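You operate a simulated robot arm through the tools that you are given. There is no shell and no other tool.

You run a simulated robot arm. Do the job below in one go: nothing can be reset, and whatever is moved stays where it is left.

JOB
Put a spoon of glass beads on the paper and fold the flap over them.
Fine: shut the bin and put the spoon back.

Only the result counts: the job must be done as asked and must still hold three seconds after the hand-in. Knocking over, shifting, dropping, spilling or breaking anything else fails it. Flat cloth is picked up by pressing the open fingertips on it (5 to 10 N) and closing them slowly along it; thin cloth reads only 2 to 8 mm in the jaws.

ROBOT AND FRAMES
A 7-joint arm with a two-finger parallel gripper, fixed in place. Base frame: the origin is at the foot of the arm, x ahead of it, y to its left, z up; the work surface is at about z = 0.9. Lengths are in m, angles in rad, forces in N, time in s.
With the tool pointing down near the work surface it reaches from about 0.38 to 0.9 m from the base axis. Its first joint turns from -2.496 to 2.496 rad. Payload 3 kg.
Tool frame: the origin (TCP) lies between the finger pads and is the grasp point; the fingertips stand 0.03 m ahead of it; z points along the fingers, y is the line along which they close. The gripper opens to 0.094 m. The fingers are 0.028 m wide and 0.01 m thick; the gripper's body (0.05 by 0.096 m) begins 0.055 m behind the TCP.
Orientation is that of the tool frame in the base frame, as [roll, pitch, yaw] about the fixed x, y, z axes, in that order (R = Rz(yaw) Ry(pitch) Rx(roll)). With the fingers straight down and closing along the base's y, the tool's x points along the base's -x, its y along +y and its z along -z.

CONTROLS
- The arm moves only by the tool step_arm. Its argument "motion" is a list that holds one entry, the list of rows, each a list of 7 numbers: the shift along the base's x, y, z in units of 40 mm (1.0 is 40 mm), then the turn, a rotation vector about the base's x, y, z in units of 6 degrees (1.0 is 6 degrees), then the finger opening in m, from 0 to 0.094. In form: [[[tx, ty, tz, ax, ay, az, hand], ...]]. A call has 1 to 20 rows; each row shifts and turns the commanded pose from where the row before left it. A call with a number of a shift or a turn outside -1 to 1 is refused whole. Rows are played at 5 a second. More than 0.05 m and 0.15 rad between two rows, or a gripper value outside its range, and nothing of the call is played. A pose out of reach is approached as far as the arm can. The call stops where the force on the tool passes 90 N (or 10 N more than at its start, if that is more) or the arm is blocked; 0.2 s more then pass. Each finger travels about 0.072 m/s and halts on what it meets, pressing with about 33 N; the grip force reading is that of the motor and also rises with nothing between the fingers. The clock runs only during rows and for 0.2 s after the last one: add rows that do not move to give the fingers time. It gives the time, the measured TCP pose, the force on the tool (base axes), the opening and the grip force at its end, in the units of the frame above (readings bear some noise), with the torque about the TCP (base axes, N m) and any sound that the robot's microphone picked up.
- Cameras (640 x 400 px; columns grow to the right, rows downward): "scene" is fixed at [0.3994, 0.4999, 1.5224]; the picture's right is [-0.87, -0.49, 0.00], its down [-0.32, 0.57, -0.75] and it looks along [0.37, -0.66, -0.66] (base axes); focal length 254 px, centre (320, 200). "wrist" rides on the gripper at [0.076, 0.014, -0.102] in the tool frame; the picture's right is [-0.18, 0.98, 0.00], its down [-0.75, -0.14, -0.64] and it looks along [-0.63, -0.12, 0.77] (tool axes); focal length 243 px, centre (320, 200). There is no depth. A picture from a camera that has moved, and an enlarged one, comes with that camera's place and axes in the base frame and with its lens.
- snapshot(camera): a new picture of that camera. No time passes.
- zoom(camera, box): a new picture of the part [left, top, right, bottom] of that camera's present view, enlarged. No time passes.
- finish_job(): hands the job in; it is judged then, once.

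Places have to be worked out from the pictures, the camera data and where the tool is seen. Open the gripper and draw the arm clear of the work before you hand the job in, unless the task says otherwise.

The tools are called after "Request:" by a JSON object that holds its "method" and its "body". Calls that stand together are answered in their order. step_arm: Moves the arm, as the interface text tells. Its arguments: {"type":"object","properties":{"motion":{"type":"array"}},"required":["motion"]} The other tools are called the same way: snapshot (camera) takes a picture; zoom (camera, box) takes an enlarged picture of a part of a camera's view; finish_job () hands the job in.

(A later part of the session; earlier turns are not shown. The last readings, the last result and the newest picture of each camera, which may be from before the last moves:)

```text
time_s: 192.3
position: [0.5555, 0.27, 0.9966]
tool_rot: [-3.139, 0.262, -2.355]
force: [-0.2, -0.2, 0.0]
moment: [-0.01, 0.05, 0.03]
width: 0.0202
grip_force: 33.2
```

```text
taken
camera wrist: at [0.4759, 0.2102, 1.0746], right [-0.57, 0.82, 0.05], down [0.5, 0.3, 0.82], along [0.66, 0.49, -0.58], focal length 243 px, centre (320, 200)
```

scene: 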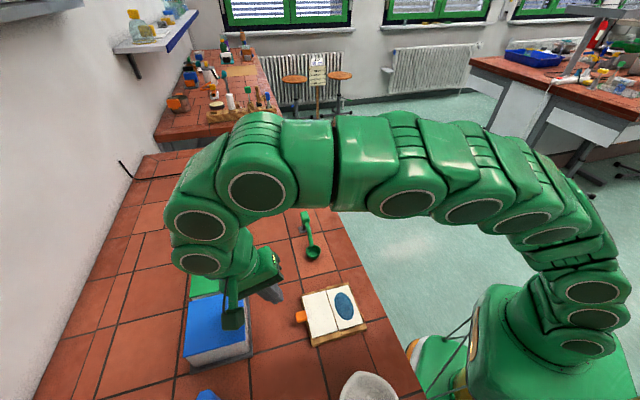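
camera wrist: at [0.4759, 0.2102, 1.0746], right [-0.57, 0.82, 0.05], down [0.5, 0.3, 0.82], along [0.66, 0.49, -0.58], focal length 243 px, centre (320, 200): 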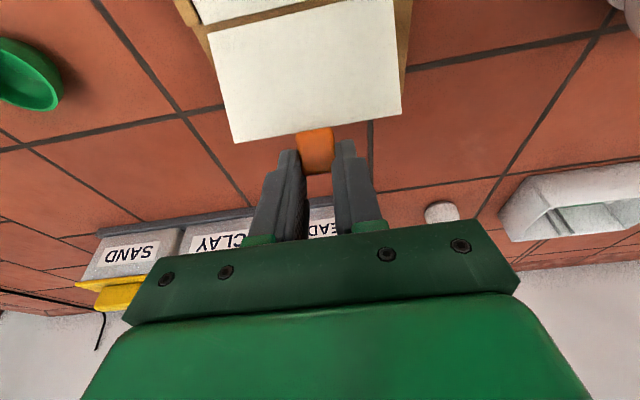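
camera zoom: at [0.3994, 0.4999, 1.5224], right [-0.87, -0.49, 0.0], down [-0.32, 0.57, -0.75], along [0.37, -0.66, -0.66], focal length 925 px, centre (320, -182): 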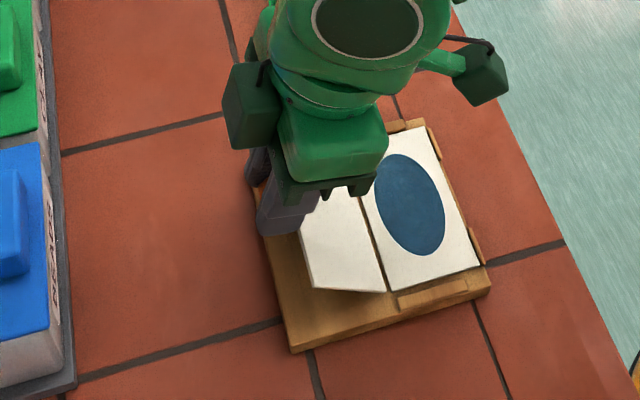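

Excellent: flap at ~40° with zero force and the bead half flat. I continue the rotation to ~60°.

Request:
{"method": "step_arm", "body": {"motion": [[[-0.1308, -0.1308, 0.1104, 0.589, -0.589, 0, 0.008], [-0.1373, -0.1373, 0.0936, 0.589, -0.589, 0, 0.008], [-0.1423, -0.1423, 0.0766, 0.589, -0.589, 0, 0.008], [-0.1467, -0.1467, 0.0588, 0.589, -0.589, 0, 0.008], [0, 0, 0, 0, 0, 0, 0.008]]]}}

Request:
{"method": "zoom", "body": {"camera": "scene", "box": [250, 250, 390, 360]}}

Request:
{"method": "snapshot", "body": {"camera": "wrist"}}

```text
time_s: 193.5
position: [0.5326, 0.2465, 1.0095]
tool_rot: [-3.138, 0.614, -2.353]
force: [6.1, 10.2, 29.6]
moment: [0.32, -0.17, -0.03]
width: 0.0199
grip_force: 33.1
```

```text
3.64 times, centred on (320, 305) of scene
camera zoom: at [0.3994, 0.4999, 1.5224], right [-0.87, -0.49, 0.0], down [-0.32, 0.57, -0.75], along [0.37, -0.66, -0.66], focal length 925 px, centre (320, -182)
```

zoom: 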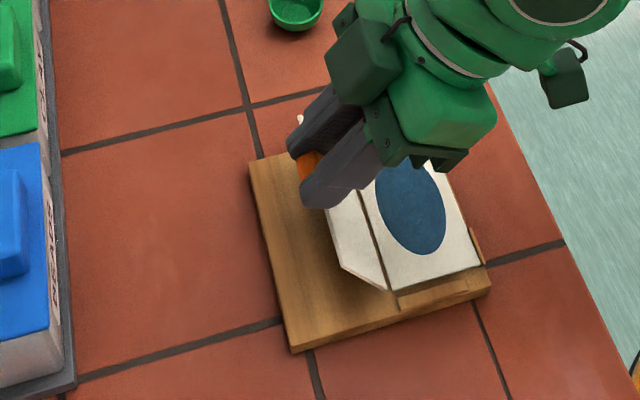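

```text
taken
camera wrist: at [0.4382, 0.1717, 1.0495], right [-0.59, 0.8, 0.1], down [0.27, 0.08, 0.96], along [0.76, 0.59, -0.26], focal length 243 px, centre (320, 200)
```

wrist: 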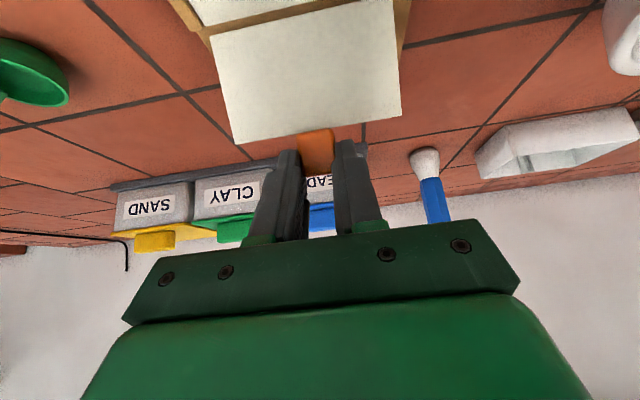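

Flap at 60°; 30 N upward reaction says I'm pressing slightly down, so I add a little height and rotate another 10°.

Request:
{"method": "step_arm", "body": {"motion": [[[-0.14, -0.14, 0.1, 0.589, -0.589, 0, 0.008], [-0.14, -0.14, 0.06, 0.589, -0.589, 0, 0.008], [0, 0, 0, 0, 0, 0, 0.008]]]}}

Request:
{"method": "zoom", "body": {"camera": "scene", "box": [250, 250, 390, 360]}}

```text
time_s: 194.3
position: [0.5207, 0.2351, 1.0146]
tool_rot: [3.141, 0.78, -2.355]
force: [-0.1, -0.1, -0.7]
moment: [0.0, 0.04, -0.01]
width: 0.0203
grip_force: 33.4
```

```text
3.64 times, centred on (320, 305) of scene
camera zoom: at [0.3994, 0.4999, 1.5224], right [-0.87, -0.49, 0.0], down [-0.32, 0.57, -0.75], along [0.37, -0.66, -0.66], focal length 925 px, centre (320, -182)
```

zoom: 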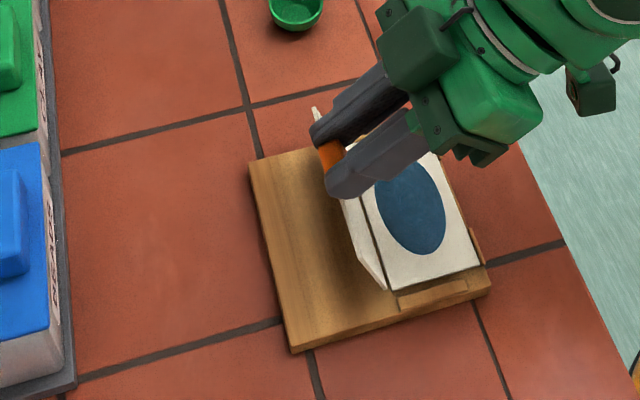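

Flap at ~70° with no load. This is near the reach limit for tilting, so I open the fingers slightly to see if the crease holds the flap.

Request:
{"method": "step_arm", "body": {"motion": [[[0, 0, 0, 0, 0, 0, 0.02], [0, 0, 0, 0, 0, 0, 0.024], [0, 0, 0, 0, 0, 0, 0.028]]]}}

Request:
{"method": "zoom", "body": {"camera": "scene", "box": [250, 250, 390, 360]}}

Request:
{"method": "snapshot", "body": {"camera": "wrist"}}

```text
time_s: 195.1
position: [0.52, 0.2354, 1.0149]
tool_rot: [-3.14, 0.784, -2.353]
force: [0.5, 0.0, -0.1]
moment: [-0.01, -0.01, -0.01]
width: 0.0279
grip_force: 0.0
```

```text
3.64 times, centred on (320, 305) of scene
camera zoom: at [0.3994, 0.4999, 1.5224], right [-0.87, -0.49, 0.0], down [-0.32, 0.57, -0.75], along [0.37, -0.66, -0.66], focal length 925 px, centre (320, -182)
```

zoom: 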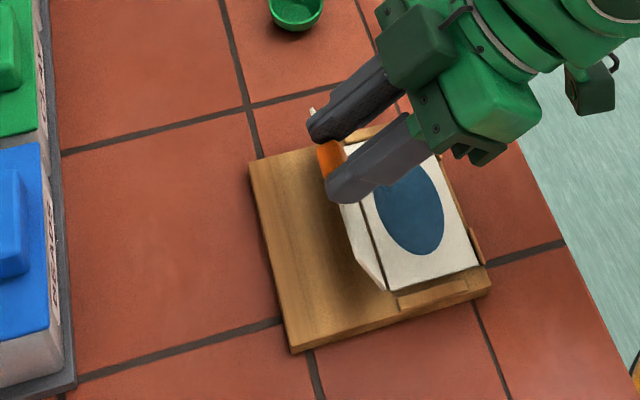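

```text
taken
camera wrist: at [0.4231, 0.1566, 1.0333], right [-0.6, 0.79, 0.13], down [0.16, -0.04, 0.99], along [0.78, 0.61, -0.1], focal length 243 px, centre (320, 200)
```

wrist: 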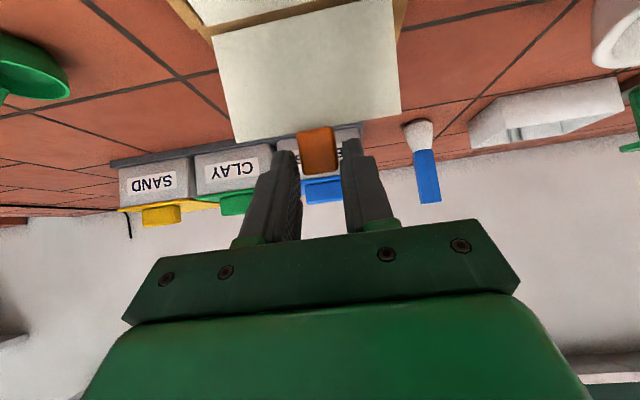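

The crease holds the flap upright by itself. I open further, rise straight up, and roll the tool back for a second grip from above.

Request:
{"method": "step_arm", "body": {"motion": [[[0, 0, 0, 0, 0, 0, 0.04], [0, 0, 0, 0, 0, 0, 0.05], [0, 0, 0.3, 0, 0, 0, 0.05], [0, 0, 0.6, 0, 0, 0, 0.05], [0, 0, 0.8, 0, 0, 0, 0.05], [0, 0, 0.8, 0, 0, 0, 0.05], [0.1, 0.1, 0.5, -0.589, 0.589, 0, 0.05], [0.1, 0.1, 0, -0.589, 0.589, 0, 0.05], [0.1, 0.1, 0, -0.589, 0.589, 0, 0.05], [0.1, 0.1, 0, -0.589, 0.589, 0, 0.05], [0.1, 0.1, 0, -0.589, 0.589, 0, 0.05], [0.1, 0.1, 0, -0.589, 0.589, 0, 0.05], [0.1, 0.1, 0, -0.589, 0.589, 0, 0.05], [0.1, 0.1, 0, -0.589, 0.589, 0, 0.05], [0.1, 0.1, 0, -0.589, 0.589, 0, 0.05], [0, 0, 0, 0, 0, 0, 0.05]]]}}

Request:
{"method": "snapshot", "body": {"camera": "wrist"}}

Request:
{"method": "zoom", "body": {"camera": "scene", "box": [250, 250, 390, 360]}}

```text
time_s: 198.5
position: [0.5576, 0.2709, 1.1351]
tool_rot: [3.141, -0.001, -2.357]
force: [0.2, 0.3, 0.0]
moment: [0.0, 0.01, -0.02]
width: 0.05
grip_force: 0.1
```

```text
taken
camera wrist: at [0.4951, 0.2283, 1.2367], right [-0.57, 0.82, 0.0], down [0.63, 0.43, 0.64], along [0.53, 0.36, -0.77], focal length 243 px, centre (320, 200)
```

wrist: 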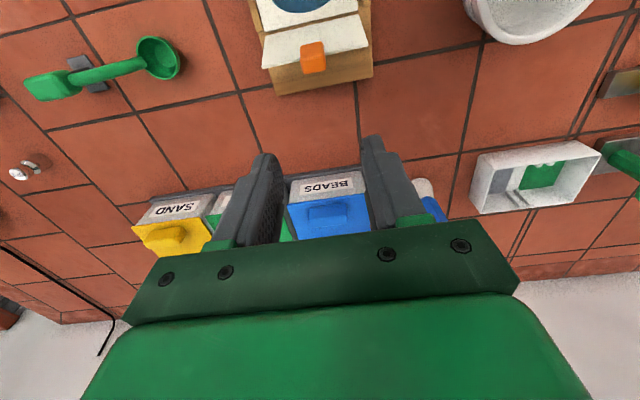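

```text
3.64 times, centred on (320, 305) of scene
camera zoom: at [0.3994, 0.4999, 1.5224], right [-0.87, -0.49, 0.0], down [-0.32, 0.57, -0.75], along [0.37, -0.66, -0.66], focal length 925 px, centre (320, -182)
```

zoom: 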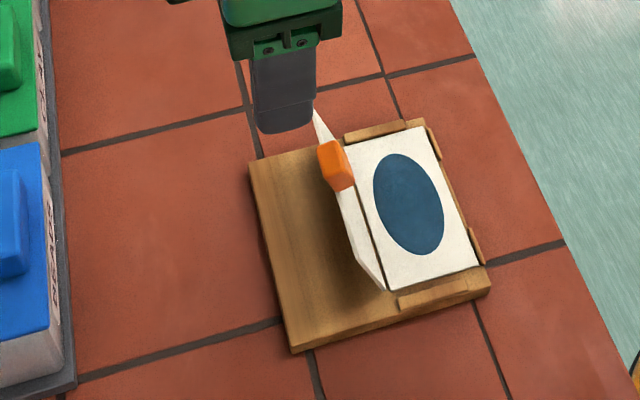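

The tab now sits at about (e2 0.550, z 0.99), i.e. flap ≈71°. I tilt 20° inward and approach the tab from above along the finger axis.

Request:
{"method": "step_arm", "body": {"motion": [[[-0.05, -0.035, -0.444, -0.589, 0.589, 0, 0.05], [-0.05, -0.035, -0.444, -0.589, 0.589, 0, 0.05], [-0.05, -0.035, -0.444, -0.589, 0.589, 0, 0.05], [-0.05, -0.035, -0.444, -0.589, 0.589, 0, 0.05], [-0.0756, -0.0756, -0.294, 0, 0, 0, 0.05], [-0.0756, -0.0756, -0.294, 0, 0, 0, 0.05], [0, 0, 0, 0, 0, 0, 0.05]]]}}

Request:
{"method": "zoom", "body": {"camera": "wrist", "box": [200, 50, 440, 250]}}

Request:
{"method": "zoom", "body": {"camera": "scene", "box": [250, 240, 390, 350]}}

```text
time_s: 200.1
position: [0.5444, 0.2599, 1.0406]
tool_rot: [3.141, -0.349, -2.357]
force: [-0.3, -1.3, -0.1]
moment: [0.03, 0.01, 0.01]
width: 0.05
grip_force: 0.2
```

```text
2.00 times, centred on (320, 150) of wrist
camera zoom: at [0.5091, 0.245, 1.1621], right [-0.57, 0.82, -0.06], down [0.76, 0.56, 0.35], along [0.32, 0.15, -0.94], focal length 485 px, centre (320, 300)
```

zoom: 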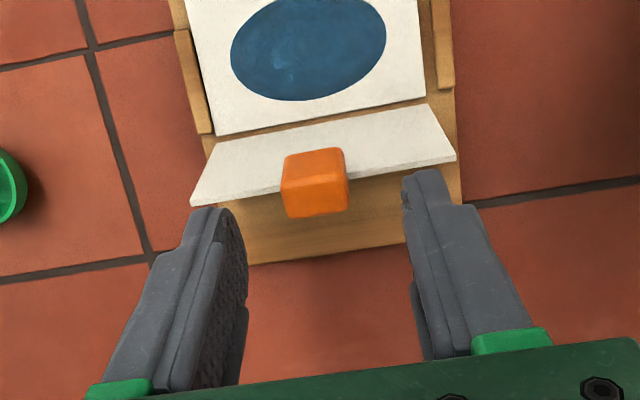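

```text
3.64 times, centred on (320, 295) of scene
camera zoom: at [0.3994, 0.4999, 1.5224], right [-0.87, -0.49, 0.0], down [-0.32, 0.57, -0.75], along [0.37, -0.66, -0.66], focal length 925 px, centre (320, -146)
```

zoom: 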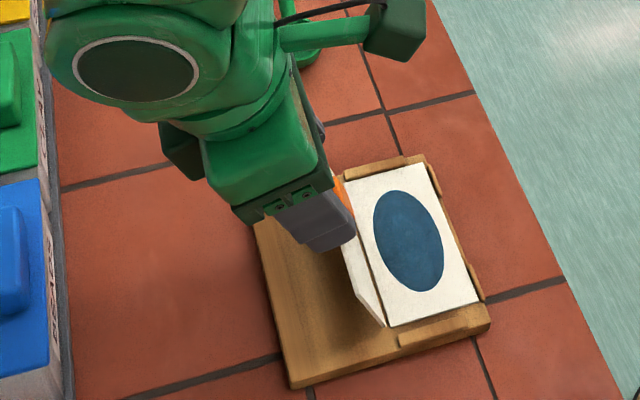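

Aligned. I go down the last 25 mm and close on the tab's sides.

Request:
{"method": "step_arm", "body": {"motion": [[[-0.057, -0.057, -0.196, 0, 0, 0, 0.05], [-0.057, -0.057, -0.196, 0, 0, 0, 0.05], [-0.057, -0.057, -0.196, 0, 0, 0, 0.05], [0, 0, 0, 0, 0, 0, 0.04], [0, 0, 0, 0, 0, 0, 0.03], [0, 0, 0, 0, 0, 0, 0.022], [0, 0, 0, 0, 0, 0, 0.012], [0, 0, 0, 0, 0, 0, 0.008]]]}}

Request:
{"method": "zoom", "body": {"camera": "wrist", "box": [200, 50, 440, 250]}}

Request:
{"method": "zoom", "body": {"camera": "scene", "box": [250, 240, 390, 350]}}

```text
time_s: 201.9
position: [0.5373, 0.2544, 1.0174]
tool_rot: [3.141, -0.348, -2.356]
force: [0.3, -0.1, 0.0]
moment: [0.03, 0.01, 0.05]
width: 0.02
grip_force: 32.6
```

```text
2.00 times, centred on (320, 150) of wrist
camera zoom: at [0.5026, 0.2381, 1.1385], right [-0.57, 0.82, -0.06], down [0.76, 0.56, 0.35], along [0.32, 0.15, -0.94], focal length 485 px, centre (320, 300)
```

zoom: 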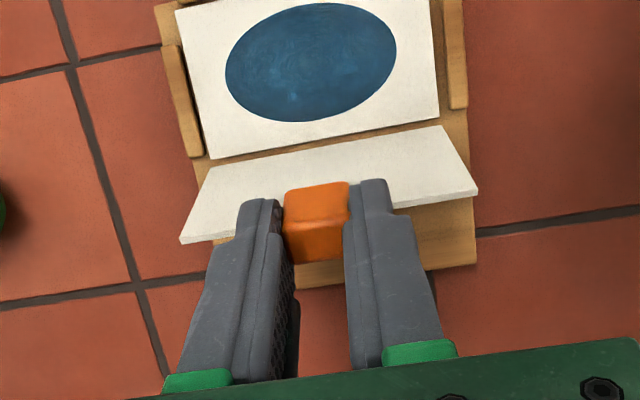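

```text
3.64 times, centred on (320, 295) of scene
camera zoom: at [0.3994, 0.4999, 1.5224], right [-0.87, -0.49, 0.0], down [-0.32, 0.57, -0.75], along [0.37, -0.66, -0.66], focal length 925 px, centre (320, -146)
```

zoom: 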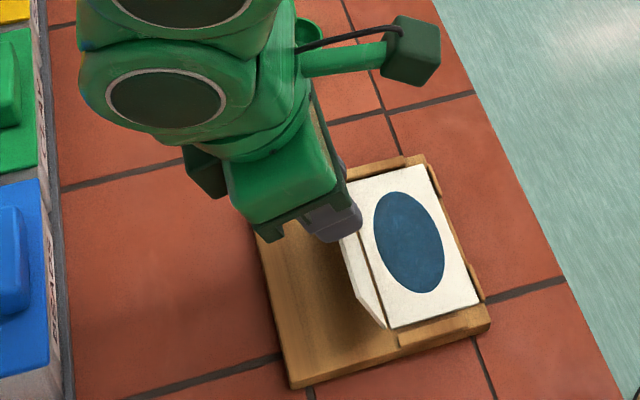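

The tab is gripped again. I rotate about the crease from 71° to ~91° first and check the load.

Request:
{"method": "step_arm", "body": {"motion": [[[-0.1615, -0.1615, 0.06, 0.589, -0.589, 0, 0.008], [-0.1641, -0.1641, 0.04, 0.589, -0.589, 0, 0.008], [-0.1656, -0.1656, 0.0153, 0.589, -0.589, 0, 0.008], [-0.166, -0.166, -0.0048, 0.589, -0.589, 0, 0.008], [0, 0, 0, 0, 0, 0, 0.008]]]}}

Request:
{"method": "zoom", "body": {"camera": "scene", "box": [250, 240, 390, 350]}}

Request:
{"method": "snapshot", "body": {"camera": "wrist"}}

```text
time_s: 203.1
position: [0.5111, 0.2267, 1.0208]
tool_rot: [3.142, -0.001, -2.357]
force: [6.7, 5.6, 0.8]
moment: [0.55, -0.62, -0.01]
width: 0.0197
grip_force: 33.2
```

```text
3.64 times, centred on (320, 295) of scene
camera zoom: at [0.3994, 0.4999, 1.5224], right [-0.87, -0.49, 0.0], down [-0.32, 0.57, -0.75], along [0.37, -0.66, -0.66], focal length 925 px, centre (320, -146)
```

zoom: 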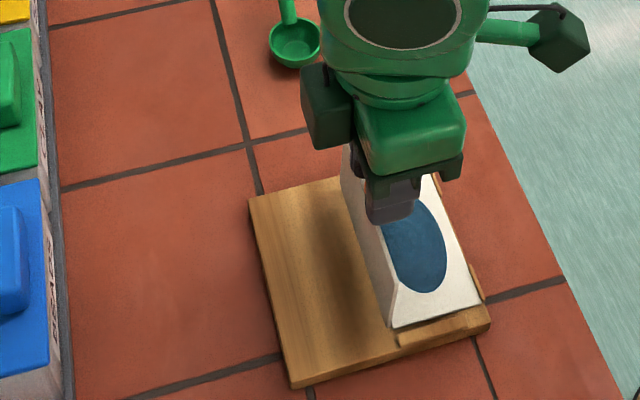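

```text
taken
camera wrist: at [0.4472, 0.1838, 1.1239], right [-0.57, 0.82, 0.0], down [0.63, 0.43, 0.64], along [0.53, 0.36, -0.77], focal length 243 px, centre (320, 200)
```

wrist: 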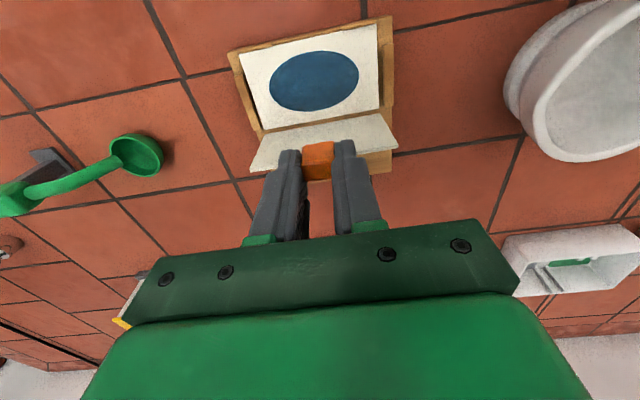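

Flap is about vertical and all is well. I continue to ~115°.

Request:
{"method": "step_arm", "body": {"motion": [[[-0.163, -0.163, -0.0253, 0.589, -0.589, 0, 0.008], [-0.16, -0.16, -0.0458, 0.589, -0.589, 0, 0.008], [-0.157, -0.157, -0.0654, 0.589, -0.589, 0, 0.008], [-0.1548, -0.1548, -0.0848, 0.589, -0.589, 0, 0.008], [-0.1491, -0.1491, -0.1, 0.589, -0.589, 0, 0.008], [0, 0, 0, 0, 0, 0, 0.008]]]}}

Request:
{"method": "zoom", "body": {"camera": "scene", "box": [250, 240, 390, 350]}}

Request:
{"method": "snapshot", "body": {"camera": "wrist"}}

```text
time_s: 204.5
position: [0.479, 0.1968, 1.0103]
tool_rot: [-3.141, 0.436, -2.357]
force: [7.1, 5.3, 1.2]
moment: [0.55, -0.64, 0.0]
width: 0.0198
grip_force: 32.9
```

```text
3.64 times, centred on (320, 295) of scene
camera zoom: at [0.3994, 0.4999, 1.5224], right [-0.87, -0.49, 0.0], down [-0.32, 0.57, -0.75], along [0.37, -0.66, -0.66], focal length 925 px, centre (320, -146)
```

zoom: 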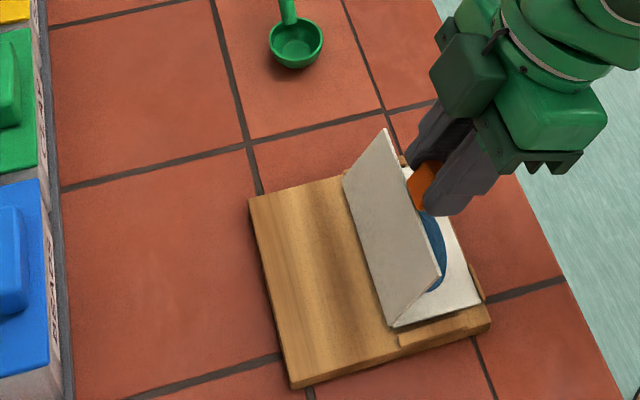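

```text
taken
camera wrist: at [0.3904, 0.1269, 1.0696], right [-0.58, 0.81, 0.08], down [0.39, 0.19, 0.9], along [0.72, 0.55, -0.43], focal length 243 px, centre (320, 200)
```

wrist: 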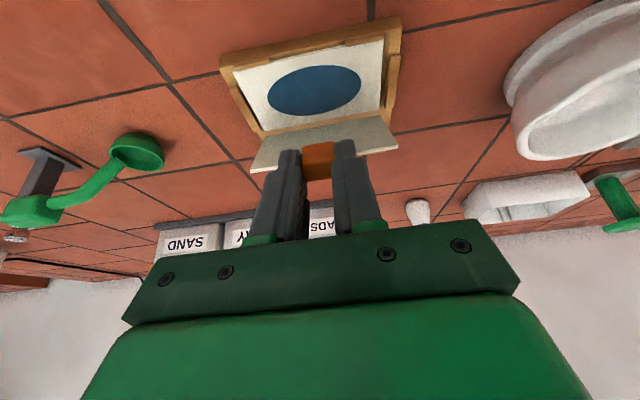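

Flap is at ~115°, leaning over the beads. I release the tab and rise.

Request:
{"method": "step_arm", "body": {"motion": [[[0, 0, 0, 0, 0, 0, 0.02], [0, 0, 0, 0, 0, 0, 0.028], [0, 0, 0, 0, 0, 0, 0.04], [0, 0, 0, 0, 0, 0, 0.05], [0, 0, 0.3, 0, 0, 0, 0.05], [0, 0, 0.6, 0, 0, 0, 0.05], [0, 0, 0.8, 0, 0, 0, 0.05], [0, 0, 0.8, 0, 0, 0, 0.05], [0, 0, 0.5, 0, 0, 0, 0.05], [0, 0, 0, 0, 0, 0, 0.05]]]}}

Request:
{"method": "zoom", "body": {"camera": "scene", "box": [250, 240, 390, 350]}}

Request:
{"method": "snapshot", "body": {"camera": "wrist"}}

```text
time_s: 206.7
position: [0.4781, 0.1956, 1.1288]
tool_rot: [-3.139, 0.434, -2.357]
force: [0.0, -0.8, -0.4]
moment: [-0.02, 0.01, 0.0]
width: 0.0502
grip_force: 0.0
```

```text
3.64 times, centred on (320, 295) of scene
camera zoom: at [0.3994, 0.4999, 1.5224], right [-0.87, -0.49, 0.0], down [-0.32, 0.57, -0.75], along [0.37, -0.66, -0.66], focal length 925 px, centre (320, -146)
```

zoom: 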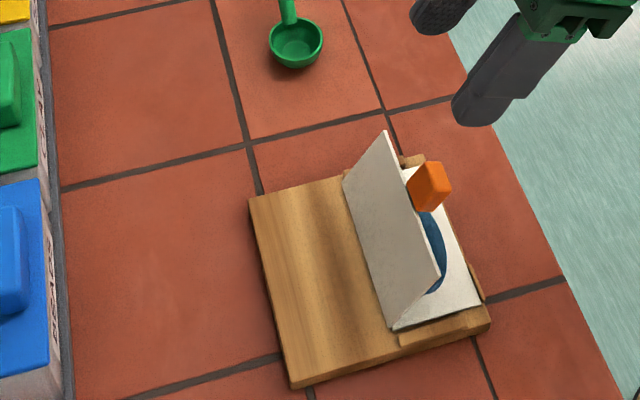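

```text
taken
camera wrist: at [0.3903, 0.1263, 1.1896], right [-0.58, 0.81, 0.08], down [0.39, 0.19, 0.9], along [0.72, 0.55, -0.43], focal length 243 px, centre (320, 200)
```

wrist: 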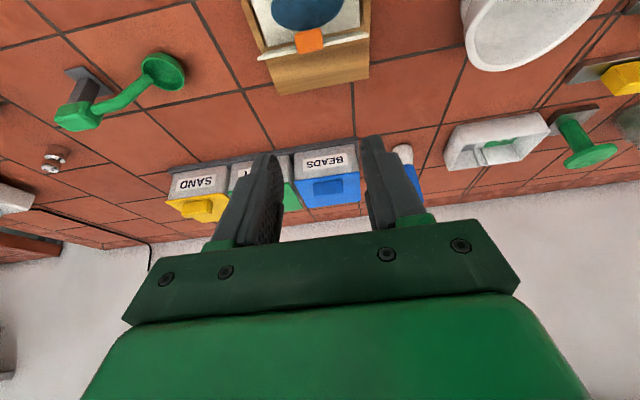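

The flap stays at ~115°. I do a third grip stroke: roll the tool back to 25° inward and approach the tab again.

Request:
{"method": "step_arm", "body": {"motion": [[[0.0852, 0.0852, 0, -0.589, 0.589, 0, 0.05], [0.0852, 0.0852, 0, -0.589, 0.589, 0, 0.05], [0.0852, 0.0852, 0, -0.589, 0.589, 0, 0.05], [0.0852, 0.0852, 0, -0.589, 0.589, 0, 0.05], [0.0852, 0.0852, 0, -0.589, 0.589, 0, 0.05], [0.0852, 0.0852, 0, -0.589, 0.589, 0, 0.05], [0.0852, 0.0852, 0, -0.589, 0.589, 0, 0.05], [0.0852, 0.0852, 0, -0.589, 0.589, 0, 0.05], [0.0852, 0.0852, 0, -0.589, 0.589, 0, 0.05], [0.0852, 0.0852, 0, -0.589, 0.589, 0, 0.05], [0, 0, -0.4, 0, 0, 0, 0.05], [0, 0, -0.4, 0, 0, 0, 0.05], [0, 0, -0.4, 0, 0, 0, 0.05], [0, 0, -0.4, 0, 0, 0, 0.05], [0, 0, 0, 0, 0, 0, 0.05]]]}}

Request:
{"method": "zoom", "body": {"camera": "wrist", "box": [200, 50, 440, 250]}}

Request:
{"method": "zoom", "body": {"camera": "scene", "box": [250, 240, 390, 350]}}

```text
time_s: 209.9
position: [0.5127, 0.2305, 1.066]
tool_rot: [3.141, -0.437, -2.357]
force: [-0.7, -0.4, 0.7]
moment: [-0.01, 0.01, -0.01]
width: 0.05
grip_force: 0.1
```

```text
2.00 times, centred on (320, 150) of wrist
camera zoom: at [0.4853, 0.2227, 1.1898], right [-0.58, 0.81, -0.08], down [0.77, 0.58, 0.26], along [0.26, 0.09, -0.96], focal length 485 px, centre (320, 300)
```

zoom: 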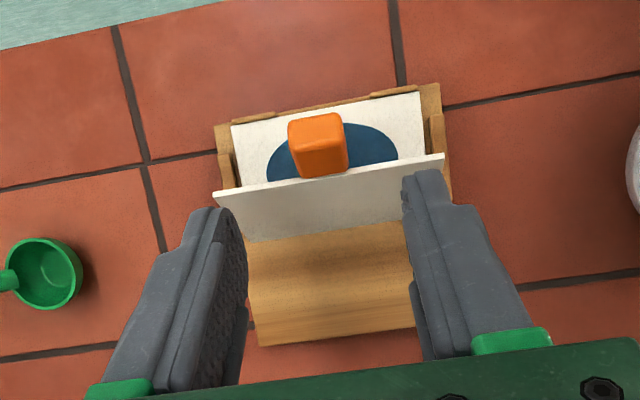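

```text
3.64 times, centred on (320, 295) of scene
camera zoom: at [0.3994, 0.4999, 1.5224], right [-0.87, -0.49, 0.0], down [-0.32, 0.57, -0.75], along [0.37, -0.66, -0.66], focal length 925 px, centre (320, -146)
```

zoom: 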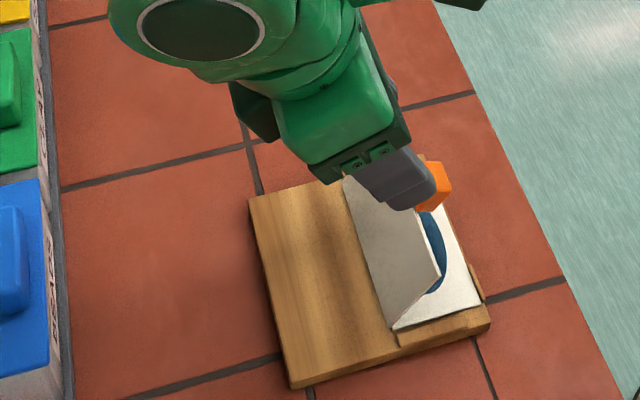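

Aligned on the tab. I approach along the finger axis and close.

Request:
{"method": "step_arm", "body": {"motion": [[[-0.093, -0.093, -0.288, 0, 0, 0, 0.05], [-0.093, -0.093, -0.288, 0, 0, 0, 0.05], [-0.093, -0.093, -0.288, 0, 0, 0, 0.05], [-0.093, -0.093, -0.288, 0, 0, 0, 0.05], [-0.093, -0.093, -0.288, 0, 0, 0, 0.05], [0, 0, 0, 0, 0, 0, 0.04], [0, 0, 0, 0, 0, 0, 0.03], [0, 0, 0, 0, 0, 0, 0.022], [0, 0, 0, 0, 0, 0, 0.012], [0, 0, 0, 0, 0, 0, 0.008]]]}}

Request:
{"method": "zoom", "body": {"camera": "wrist", "box": [200, 50, 440, 250]}}

Request:
{"method": "zoom", "body": {"camera": "scene", "box": [250, 240, 390, 350]}}

```text
time_s: 212.1
position: [0.4946, 0.2116, 1.0068]
tool_rot: [3.14, -0.437, -2.356]
force: [-0.2, 1.8, 0.5]
moment: [0.02, -0.01, -0.02]
width: 0.0204
grip_force: 33.1
```

```text
2.00 times, centred on (320, 150) of wrist
camera zoom: at [0.4668, 0.2043, 1.1313], right [-0.58, 0.81, -0.08], down [0.77, 0.58, 0.26], along [0.26, 0.09, -0.96], focal length 485 px, centre (320, 300)
```

zoom: 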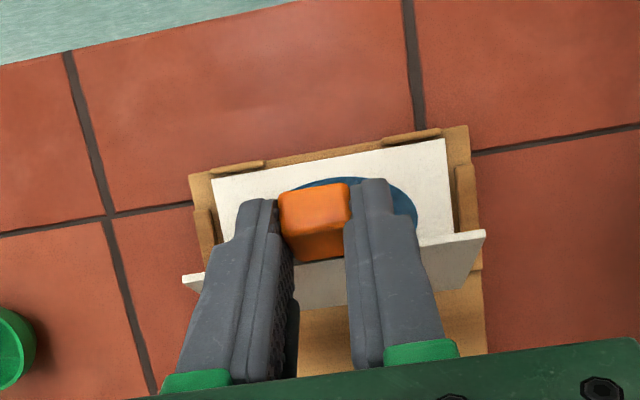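

```text
3.64 times, centred on (320, 295) of scene
camera zoom: at [0.3994, 0.4999, 1.5224], right [-0.87, -0.49, 0.0], down [-0.32, 0.57, -0.75], along [0.37, -0.66, -0.66], focal length 925 px, centre (320, -146)
```

zoom: 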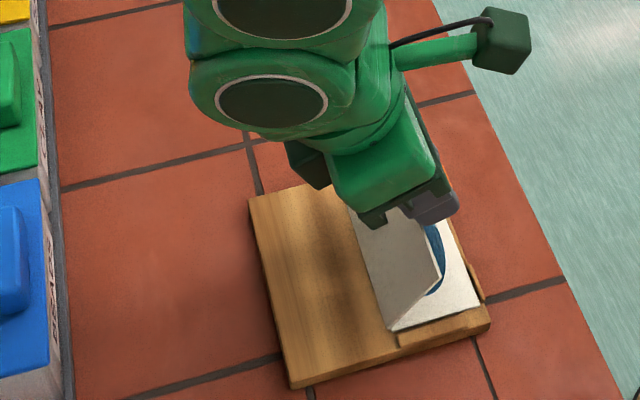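

Gripped again. I rotate another 20° about the crease and check.

Request:
{"method": "step_arm", "body": {"motion": [[[-0.141, -0.141, -0.0747, 0.589, -0.589, 0, 0.008], [-0.136, -0.136, -0.0917, 0.589, -0.589, 0, 0.008], [-0.1296, -0.1296, -0.1078, 0.589, -0.589, 0, 0.008], [-0.1227, -0.1227, -0.1237, 0.589, -0.589, 0, 0.008], [0, 0, 0, 0, 0, 0, 0.008]]]}}

Request:
{"method": "zoom", "body": {"camera": "scene", "box": [250, 240, 390, 350]}}

Request:
{"method": "snapshot", "body": {"camera": "wrist"}}

```text
time_s: 213.3
position: [0.4737, 0.1908, 0.9924]
tool_rot: [3.141, -0.089, -2.355]
force: [2.1, 3.6, 1.1]
moment: [0.25, -0.18, -0.03]
width: 0.0202
grip_force: 32.9
```

```text
3.64 times, centred on (320, 295) of scene
camera zoom: at [0.3994, 0.4999, 1.5224], right [-0.87, -0.49, 0.0], down [-0.32, 0.57, -0.75], along [0.37, -0.66, -0.66], focal length 925 px, centre (320, -146)
```

zoom: 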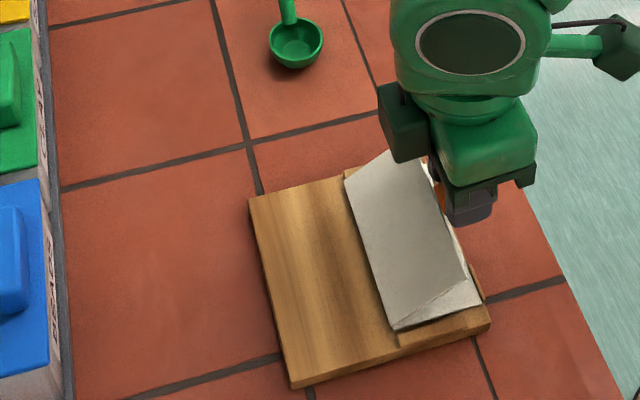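

```text
taken
camera wrist: at [0.4171, 0.1533, 1.0992], right [-0.57, 0.82, -0.02], down [0.67, 0.47, 0.57], along [0.48, 0.31, -0.82], focal length 243 px, centre (320, 200)
```

wrist: 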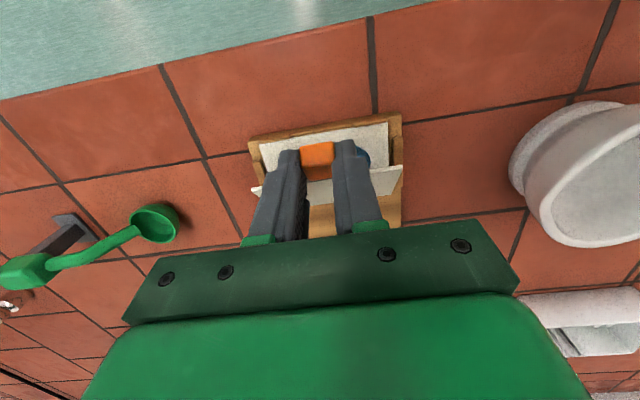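

Flap ≈135°. Another 20° stroke.

Request:
{"method": "step_arm", "body": {"motion": [[[-0.1144, -0.1144, -0.1381, 0.589, -0.589, 0, 0.008], [-0.1054, -0.1054, -0.152, 0.589, -0.589, 0, 0.008], [-0.0958, -0.0958, -0.1642, 0.589, -0.589, 0, 0.008], [-0.0852, -0.0852, -0.17, 0.589, -0.589, 0, 0.008], [0, 0, 0, 0, 0, 0, 0.008]]]}}

Request:
{"method": "zoom", "body": {"camera": "scene", "box": [250, 240, 390, 350]}}

Request:
{"method": "snapshot", "body": {"camera": "wrist"}}

```text
time_s: 214.5
position: [0.4578, 0.1723, 0.9669]
tool_rot: [-3.139, 0.264, -2.357]
force: [15.9, 16.6, 1.6]
moment: [0.9, -0.82, 0.01]
width: 0.02
grip_force: 32.4
```

```text
3.64 times, centred on (320, 295) of scene
camera zoom: at [0.3994, 0.4999, 1.5224], right [-0.87, -0.49, 0.0], down [-0.32, 0.57, -0.75], along [0.37, -0.66, -0.66], focal length 925 px, centre (320, -146)
```

zoom: 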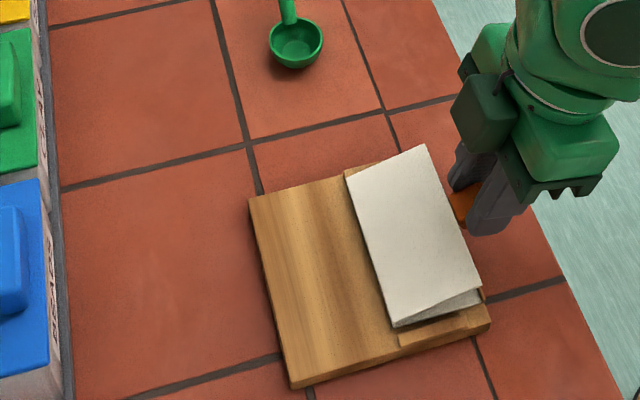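

```text
taken
camera wrist: at [0.3781, 0.1133, 1.0451], right [-0.57, 0.82, 0.05], down [0.5, 0.3, 0.82], along [0.66, 0.49, -0.58], focal length 243 px, centre (320, 200)
```

wrist: 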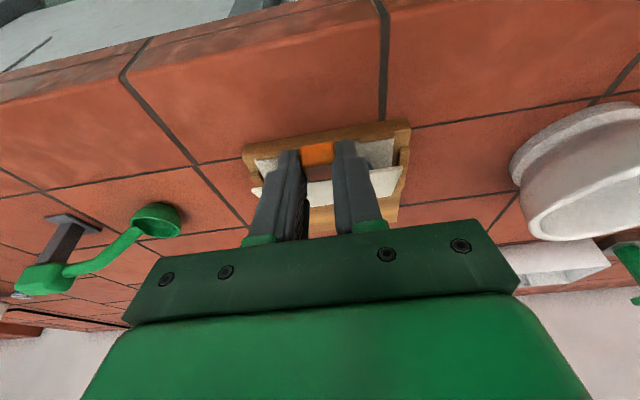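

Flap ≈155° with ~23 N pull, so I relax 2 mm outward, release the tab and rise, then I'll press the flap flat with closed fingertips.

Request:
{"method": "step_arm", "body": {"motion": [[[0.035, 0.035, 0, 0, 0, 0, 0.008], [0, 0, 0, 0, 0, 0, 0.02], [0, 0, 0, 0, 0, 0, 0.028], [0, 0, 0, 0, 0, 0, 0.036], [0, 0, 0.2, 0, 0, 0, 0.036], [0, 0, 0.5, 0, 0, 0, 0.036], [0, 0, 0.7, 0, 0, 0, 0.036], [0.1, 0.1, 0.7, -0.44, 0.44, 0, 0.03], [0.3, 0.3, 0.3, -0.44, 0.44, 0, 0.01], [0.3, 0.3, 0, -0.44, 0.44, 0, 0], [0.3, 0.3, 0, -0.44, 0.44, 0, 0], [0, 0, 0, 0, 0, 0, 0]]]}}

Request:
{"method": "zoom", "body": {"camera": "scene", "box": [250, 240, 390, 350]}}

Request:
{"method": "snapshot", "body": {"camera": "wrist"}}

```text
time_s: 217.1
position: [0.4987, 0.2156, 1.0641]
tool_rot: [3.141, 0.001, -2.357]
force: [-0.4, 0.4, 0.2]
moment: [-0.02, -0.02, 0.04]
width: 0.0002
grip_force: 33.1
```

```text
3.64 times, centred on (320, 295) of scene
camera zoom: at [0.3994, 0.4999, 1.5224], right [-0.87, -0.49, 0.0], down [-0.32, 0.57, -0.75], along [0.37, -0.66, -0.66], focal length 925 px, centre (320, -146)
```

zoom: 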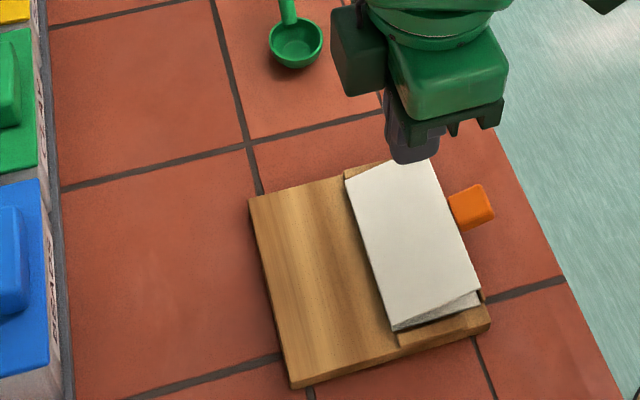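

```text
taken
camera wrist: at [0.4355, 0.1722, 1.1656], right [-0.57, 0.82, 0.0], down [0.63, 0.43, 0.64], along [0.53, 0.36, -0.77], focal length 243 px, centre (320, 200)
```

wrist: 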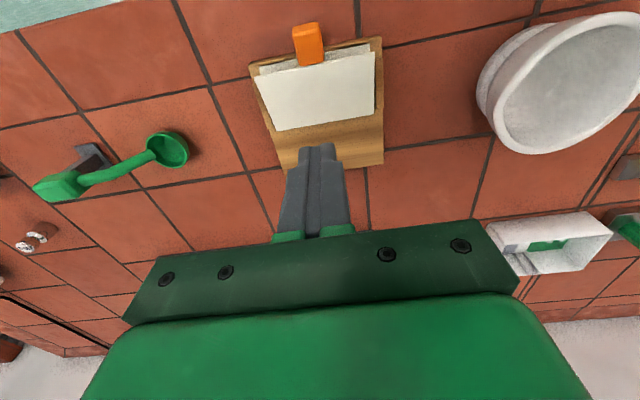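

The flap covers the beads at ~155°. I press it down with the closed fingertips, slowly.

Request:
{"method": "step_arm", "body": {"motion": [[[-0.1, -0.1, -0.5, 0, 0, 0, 0], [-0.1, -0.1, -0.6, 0, 0, 0, 0], [-0.1, -0.1, -0.6, 0, 0, 0, 0], [0, 0, -0.5, 0, 0, 0, 0], [0, 0, -0.15, 0, 0, 0, 0], [0, 0, -0.1, 0, 0, 0, 0], [0, 0, -0.1, 0, 0, 0, 0], [0, 0, -0.1, 0, 0, 0, 0]]]}}

Request:
{"method": "zoom", "body": {"camera": "scene", "box": [250, 240, 390, 350]}}

Request:
{"method": "snapshot", "body": {"camera": "wrist"}}

```text
time_s: 218.9
position: [0.4859, 0.2033, 0.9573]
tool_rot: [-3.139, 0.001, -2.356]
force: [-8.4, -5.7, 31.9]
moment: [-0.47, 0.57, -0.02]
width: 0.0
grip_force: 32.4
```

```text
3.64 times, centred on (320, 295) of scene
camera zoom: at [0.3994, 0.4999, 1.5224], right [-0.87, -0.49, 0.0], down [-0.32, 0.57, -0.75], along [0.37, -0.66, -0.66], focal length 925 px, centre (320, -146)
```

zoom: 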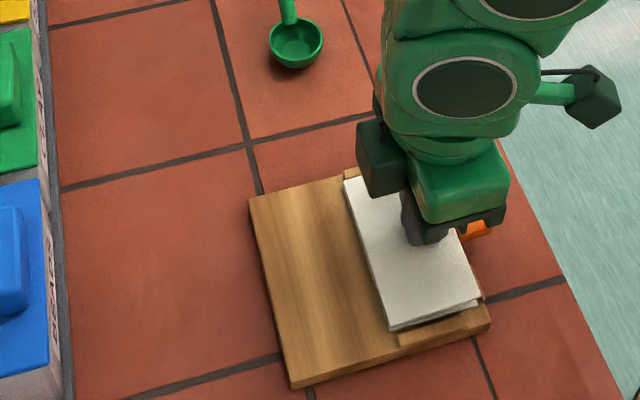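

```text
taken
camera wrist: at [0.4235, 0.1611, 1.059], right [-0.57, 0.82, 0.0], down [0.63, 0.43, 0.64], along [0.53, 0.36, -0.77], focal length 243 px, centre (320, 200)
```

wrist: 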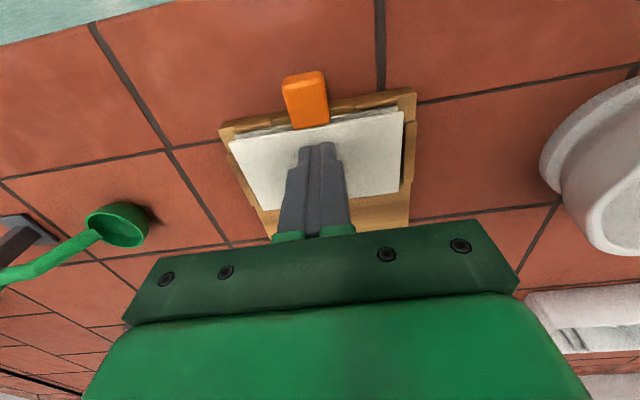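

Nearly flat (32 N). I lift slightly, shift 1 cm toward the free edge for better leverage, and press again gently.

Request:
{"method": "step_arm", "body": {"motion": [[[0, 0, 0.2, 0, 0, 0, 0], [-0.2, -0.2, 0.05, 0, 0, 0, 0], [0, 0, -0.15, 0, 0, 0, 0], [0, 0, -0.1, 0, 0, 0, 0], [0, 0, -0.08, 0, 0, 0, 0], [0, 0, -0.05, 0, 0, 0, 0], [0, 0, 0, 0, 0, 0, 0]]]}}

Request:
{"method": "zoom", "body": {"camera": "scene", "box": [250, 240, 390, 350]}}

Request:
{"method": "zoom", "body": {"camera": "wrist", "box": [200, 50, 440, 250]}}

```text
time_s: 220.1
position: [0.4801, 0.1949, 0.9581]
tool_rot: [-3.14, 0.004, -2.355]
force: [-13.0, -6.2, 51.3]
moment: [-0.65, 0.82, -0.06]
width: 0.0
grip_force: 33.1
stopped in row 5: the force on the tool passed its limit at 104 N (the readings are from after the stop); the commanded pose is now the measured one
```

```text
3.64 times, centred on (320, 295) of scene
camera zoom: at [0.3994, 0.4999, 1.5224], right [-0.87, -0.49, 0.0], down [-0.32, 0.57, -0.75], along [0.37, -0.66, -0.66], focal length 925 px, centre (320, -146)
```

zoom: 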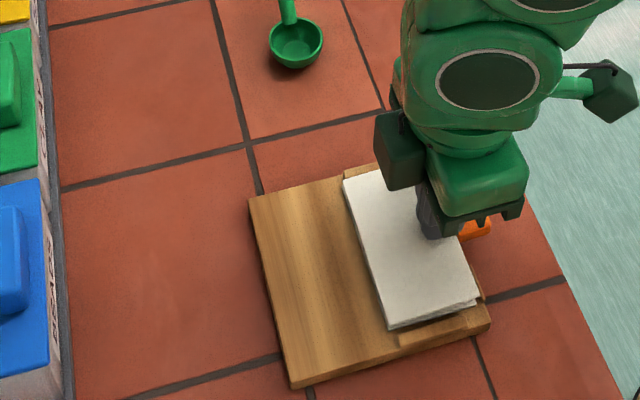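

```text
2.00 times, centred on (320, 150) of wrist
camera zoom: at [0.4159, 0.1521, 1.0587], right [-0.56, 0.83, 0.0], down [0.63, 0.43, 0.65], along [0.53, 0.36, -0.76], focal length 485 px, centre (320, 300)
```

zoom: 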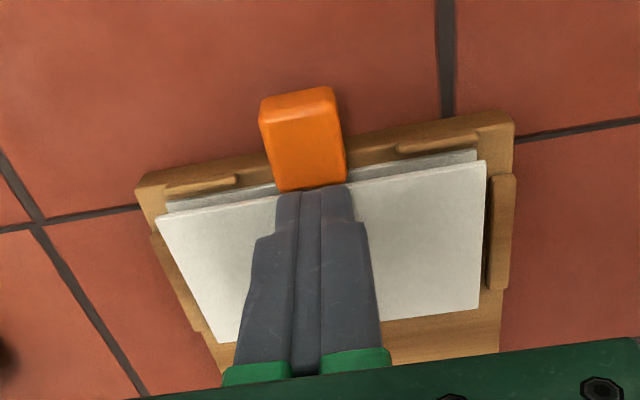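

The force limit shows the flap is against a hard stop. I lift off and look at how it lies.

Request:
{"method": "step_arm", "body": {"motion": [[[0, 0, 0.2, 0, 0, 0, 0], [0, 0, 0.6, 0, 0, 0, 0], [0.3, 0.3, 0.8, 0, 0, 0, 0], [0.4, 0.4, 0.8, 0, 0, 0, 0], [0.4, 0.4, 0.5, 0, 0, 0, 0], [0, 0, 0, 0, 0, 0, 0]]]}}

Request:
{"method": "zoom", "body": {"camera": "scene", "box": [290, 265, 390, 345]}}

Request:
{"method": "zoom", "body": {"camera": "wrist", "box": [220, 0, 420, 150]}}

```text
time_s: 221.5
position: [0.5235, 0.2414, 1.0716]
tool_rot: [-3.14, 0.005, -2.357]
force: [0.3, 0.4, 0.6]
moment: [0.01, 0.0, -0.04]
width: 0.0
grip_force: 33.0
```

```text
5.00 times, centred on (340, 305) of scene
camera zoom: at [0.3994, 0.4999, 1.5224], right [-0.87, -0.49, 0.0], down [-0.32, 0.57, -0.75], along [0.37, -0.66, -0.66], focal length 1272 px, centre (220, -325)
```

zoom: 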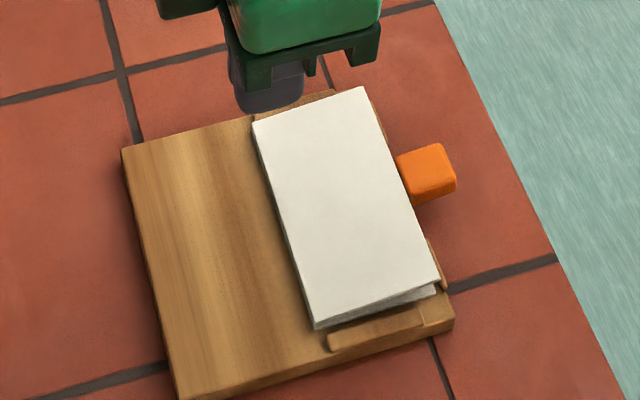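

```text
2.67 times, centred on (320, 75) of wrist
camera zoom: at [0.46, 0.1979, 1.1734], right [-0.57, 0.82, 0.0], down [0.63, 0.43, 0.64], along [0.53, 0.36, -0.76], focal length 647 px, centre (320, 533)
```

zoom: 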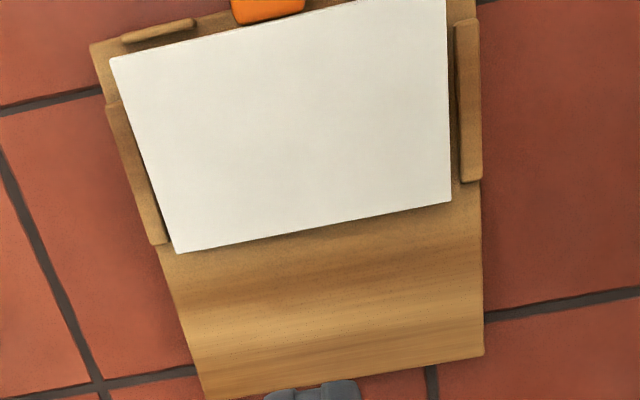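

The flap lies folded over the beads, only a few degrees off flat, resting on its tab/beads. Now I inspect the mortar that was nudged ~23 mm earlier, to put it back: I move above it.

Request:
{"method": "step_arm", "body": {"motion": [[[0, 0, 0.8, 0, 0, 0, 0], [-0.3, 0.1, 0.8, 0, 0, 0, 0], [-0.5, 0.2, 0.8, 0, 0, 0, 0], [-0.6, 0.3, 0.6, 0, 0, 0, 0], [-0.6, 0.3, 0.4, 0, 0, 0, 0], [-0.6, 0.3, 0.2, 0, 0, -0.5, 0], [-0.6, 0.3, 0, 0, 0, -0.5, 0], [-0.4, 0.3, 0, 0, 0, -0.5, 0], [-0.3, 0.2, 0, 0, 0, -0.5, 0], [0, 0, 0, 0, 0, 0, 0]]]}}

Request:
{"method": "snapshot", "body": {"camera": "wrist"}}

Request:
{"method": "snapshot", "body": {"camera": "scene"}}

```text
time_s: 223.7
position: [0.3666, 0.3207, 1.2164]
tool_rot: [-3.139, 0.005, -2.567]
force: [-0.7, 0.6, -0.7]
moment: [0.01, -0.01, -0.05]
width: 0.0
grip_force: 33.0
```

```text
taken
camera wrist: at [0.2955, 0.2906, 1.3176], right [-0.38, 0.92, 0.0], down [0.71, 0.29, 0.65], along [0.6, 0.24, -0.76], focal length 243 px, centre (320, 200)
```

wrist: 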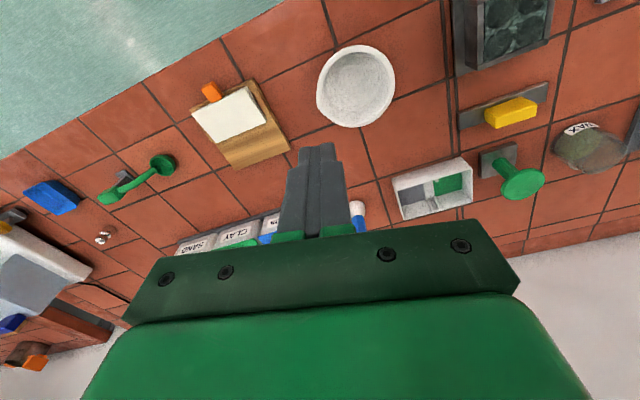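

```text
taken
```

scene: 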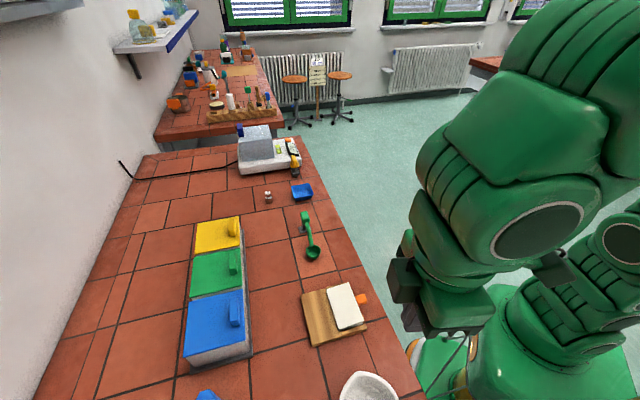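

Mortar rim centre is now ≈(0.365, 0.373) versus ≈(0.383, 0.386) originally. I'll nudge it back ~22 mm along azimuth 34° with the closed fingers from the robot side; first I descend behind it.

Request:
{"method": "step_arm", "body": {"motion": [[[-0.64, 0.02, 0, 0, 0, 0, 0], [-0.64, 0.02, 0, 0, 0, 0, 0], [-0.64, 0.02, -0.3, 0, 0, 0, 0], [0, 0, -0.9, 0, 0, 0, 0], [0, 0, -0.9, 0, 0, 0, 0], [0, 0, -0.9, 0, 0, 0, 0], [0, 0, -0.9, 0, 0, 0, 0], [0, 0, -0.9, 0, 0, 0, 0], [0, 0, -0.9, 0, 0, 0, 0], [0, 0, -0.6, 0, 0, 0, 0], [0, 0, 0, 0, 0, 0, 0]]]}}

Request:
{"method": "snapshot", "body": {"camera": "wrist"}}

Request:
{"method": "snapshot", "body": {"camera": "scene"}}

```text
time_s: 226.1
position: [0.2895, 0.3218, 0.9651]
tool_rot: [-3.14, 0.005, -2.567]
force: [0.1, 0.0, -0.3]
moment: [-0.02, 0.04, -0.01]
width: 0.0
grip_force: 33.6
```

```text
taken
camera wrist: at [0.2187, 0.2938, 1.0659], right [-0.38, 0.92, 0.0], down [0.71, 0.29, 0.65], along [0.6, 0.25, -0.76], focal length 243 px, centre (320, 200)
```

wrist: 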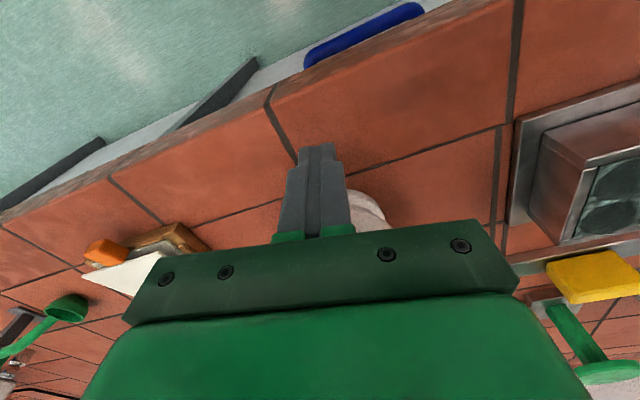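

```text
taken
```

scene: 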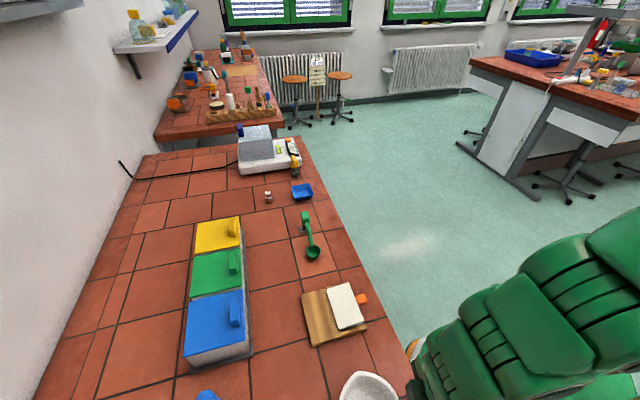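

Clear view of the mortar in the scene camera. I lower 1 cm and advance toward it in small steps.

Request:
{"method": "step_arm", "body": {"motion": [[[0, 0, -0.25, 0, 0, 0, 0], [0.083, 0.0556, 0, 0, 0, 0, 0], [0.083, 0.0556, 0, 0, 0, 0, 0], [0.083, 0.0556, 0, 0, 0, 0, 0], [0.083, 0.0556, 0, 0, 0, 0, 0], [0.083, 0.0556, 0, 0, 0, 0, 0], [0.0415, 0.0278, 0, 0, 0, 0, 0]]]}}

Request:
{"method": "zoom", "body": {"camera": "scene", "box": [320, 340, 420, 400]}}

```text
time_s: 227.7
position: [0.3089, 0.3348, 0.9538]
tool_rot: [3.141, 0.005, -2.566]
force: [0.1, -0.3, -0.3]
moment: [-0.01, -0.02, 0.02]
width: 0.0
grip_force: 32.7
```

```text
6.40 times, centred on (370, 370) of scene
camera zoom: at [0.3994, 0.4999, 1.5224], right [-0.87, -0.49, 0.0], down [-0.32, 0.57, -0.75], along [0.37, -0.66, -0.66], focal length 1628 px, centre (0, -888)
```

zoom: 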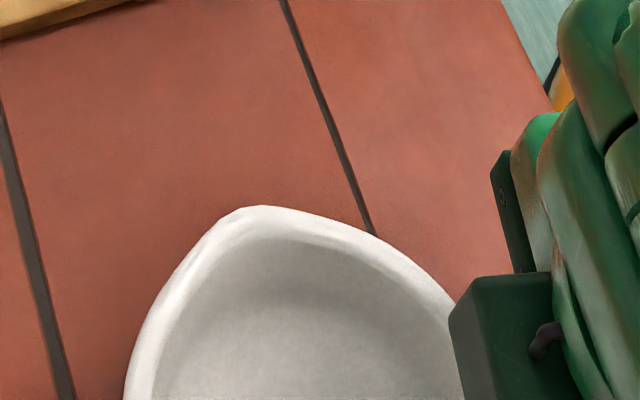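

No contact yet. I keep advancing in 2–3 mm steps, checking the picture.

Request:
{"method": "step_arm", "body": {"motion": [[[0.0415, 0.0278, 0, 0, 0, 0, 0], [0.0415, 0.0278, 0, 0, 0, 0, 0], [0.0415, 0.0278, 0, 0, 0, 0, 0], [0.0415, 0.0278, 0, 0, 0, 0, 0], [0.0415, 0.0278, 0, 0, 0, 0, 0]]]}}

Request:
{"method": "zoom", "body": {"camera": "scene", "box": [320, 340, 420, 400]}}

```text
time_s: 228.9
position: [0.3173, 0.3396, 0.9546]
tool_rot: [-3.141, 0.003, -2.565]
force: [-1.5, 0.0, 0.4]
moment: [-0.01, 0.02, 0.06]
width: 0.0
grip_force: 32.8
```

```text
6.40 times, centred on (370, 370) of scene
camera zoom: at [0.3994, 0.4999, 1.5224], right [-0.87, -0.49, 0.0], down [-0.32, 0.57, -0.75], along [0.37, -0.66, -0.66], focal length 1628 px, centre (0, -888)
```

zoom: 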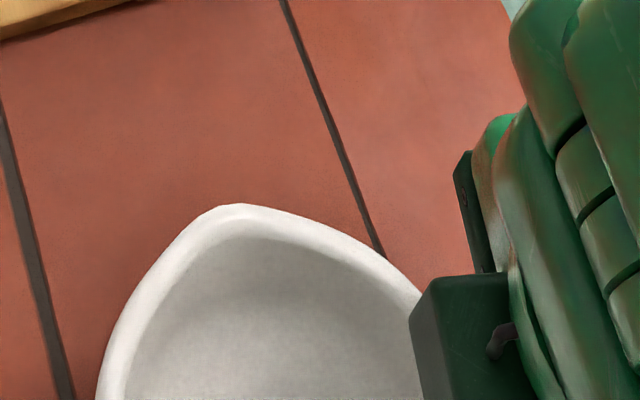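

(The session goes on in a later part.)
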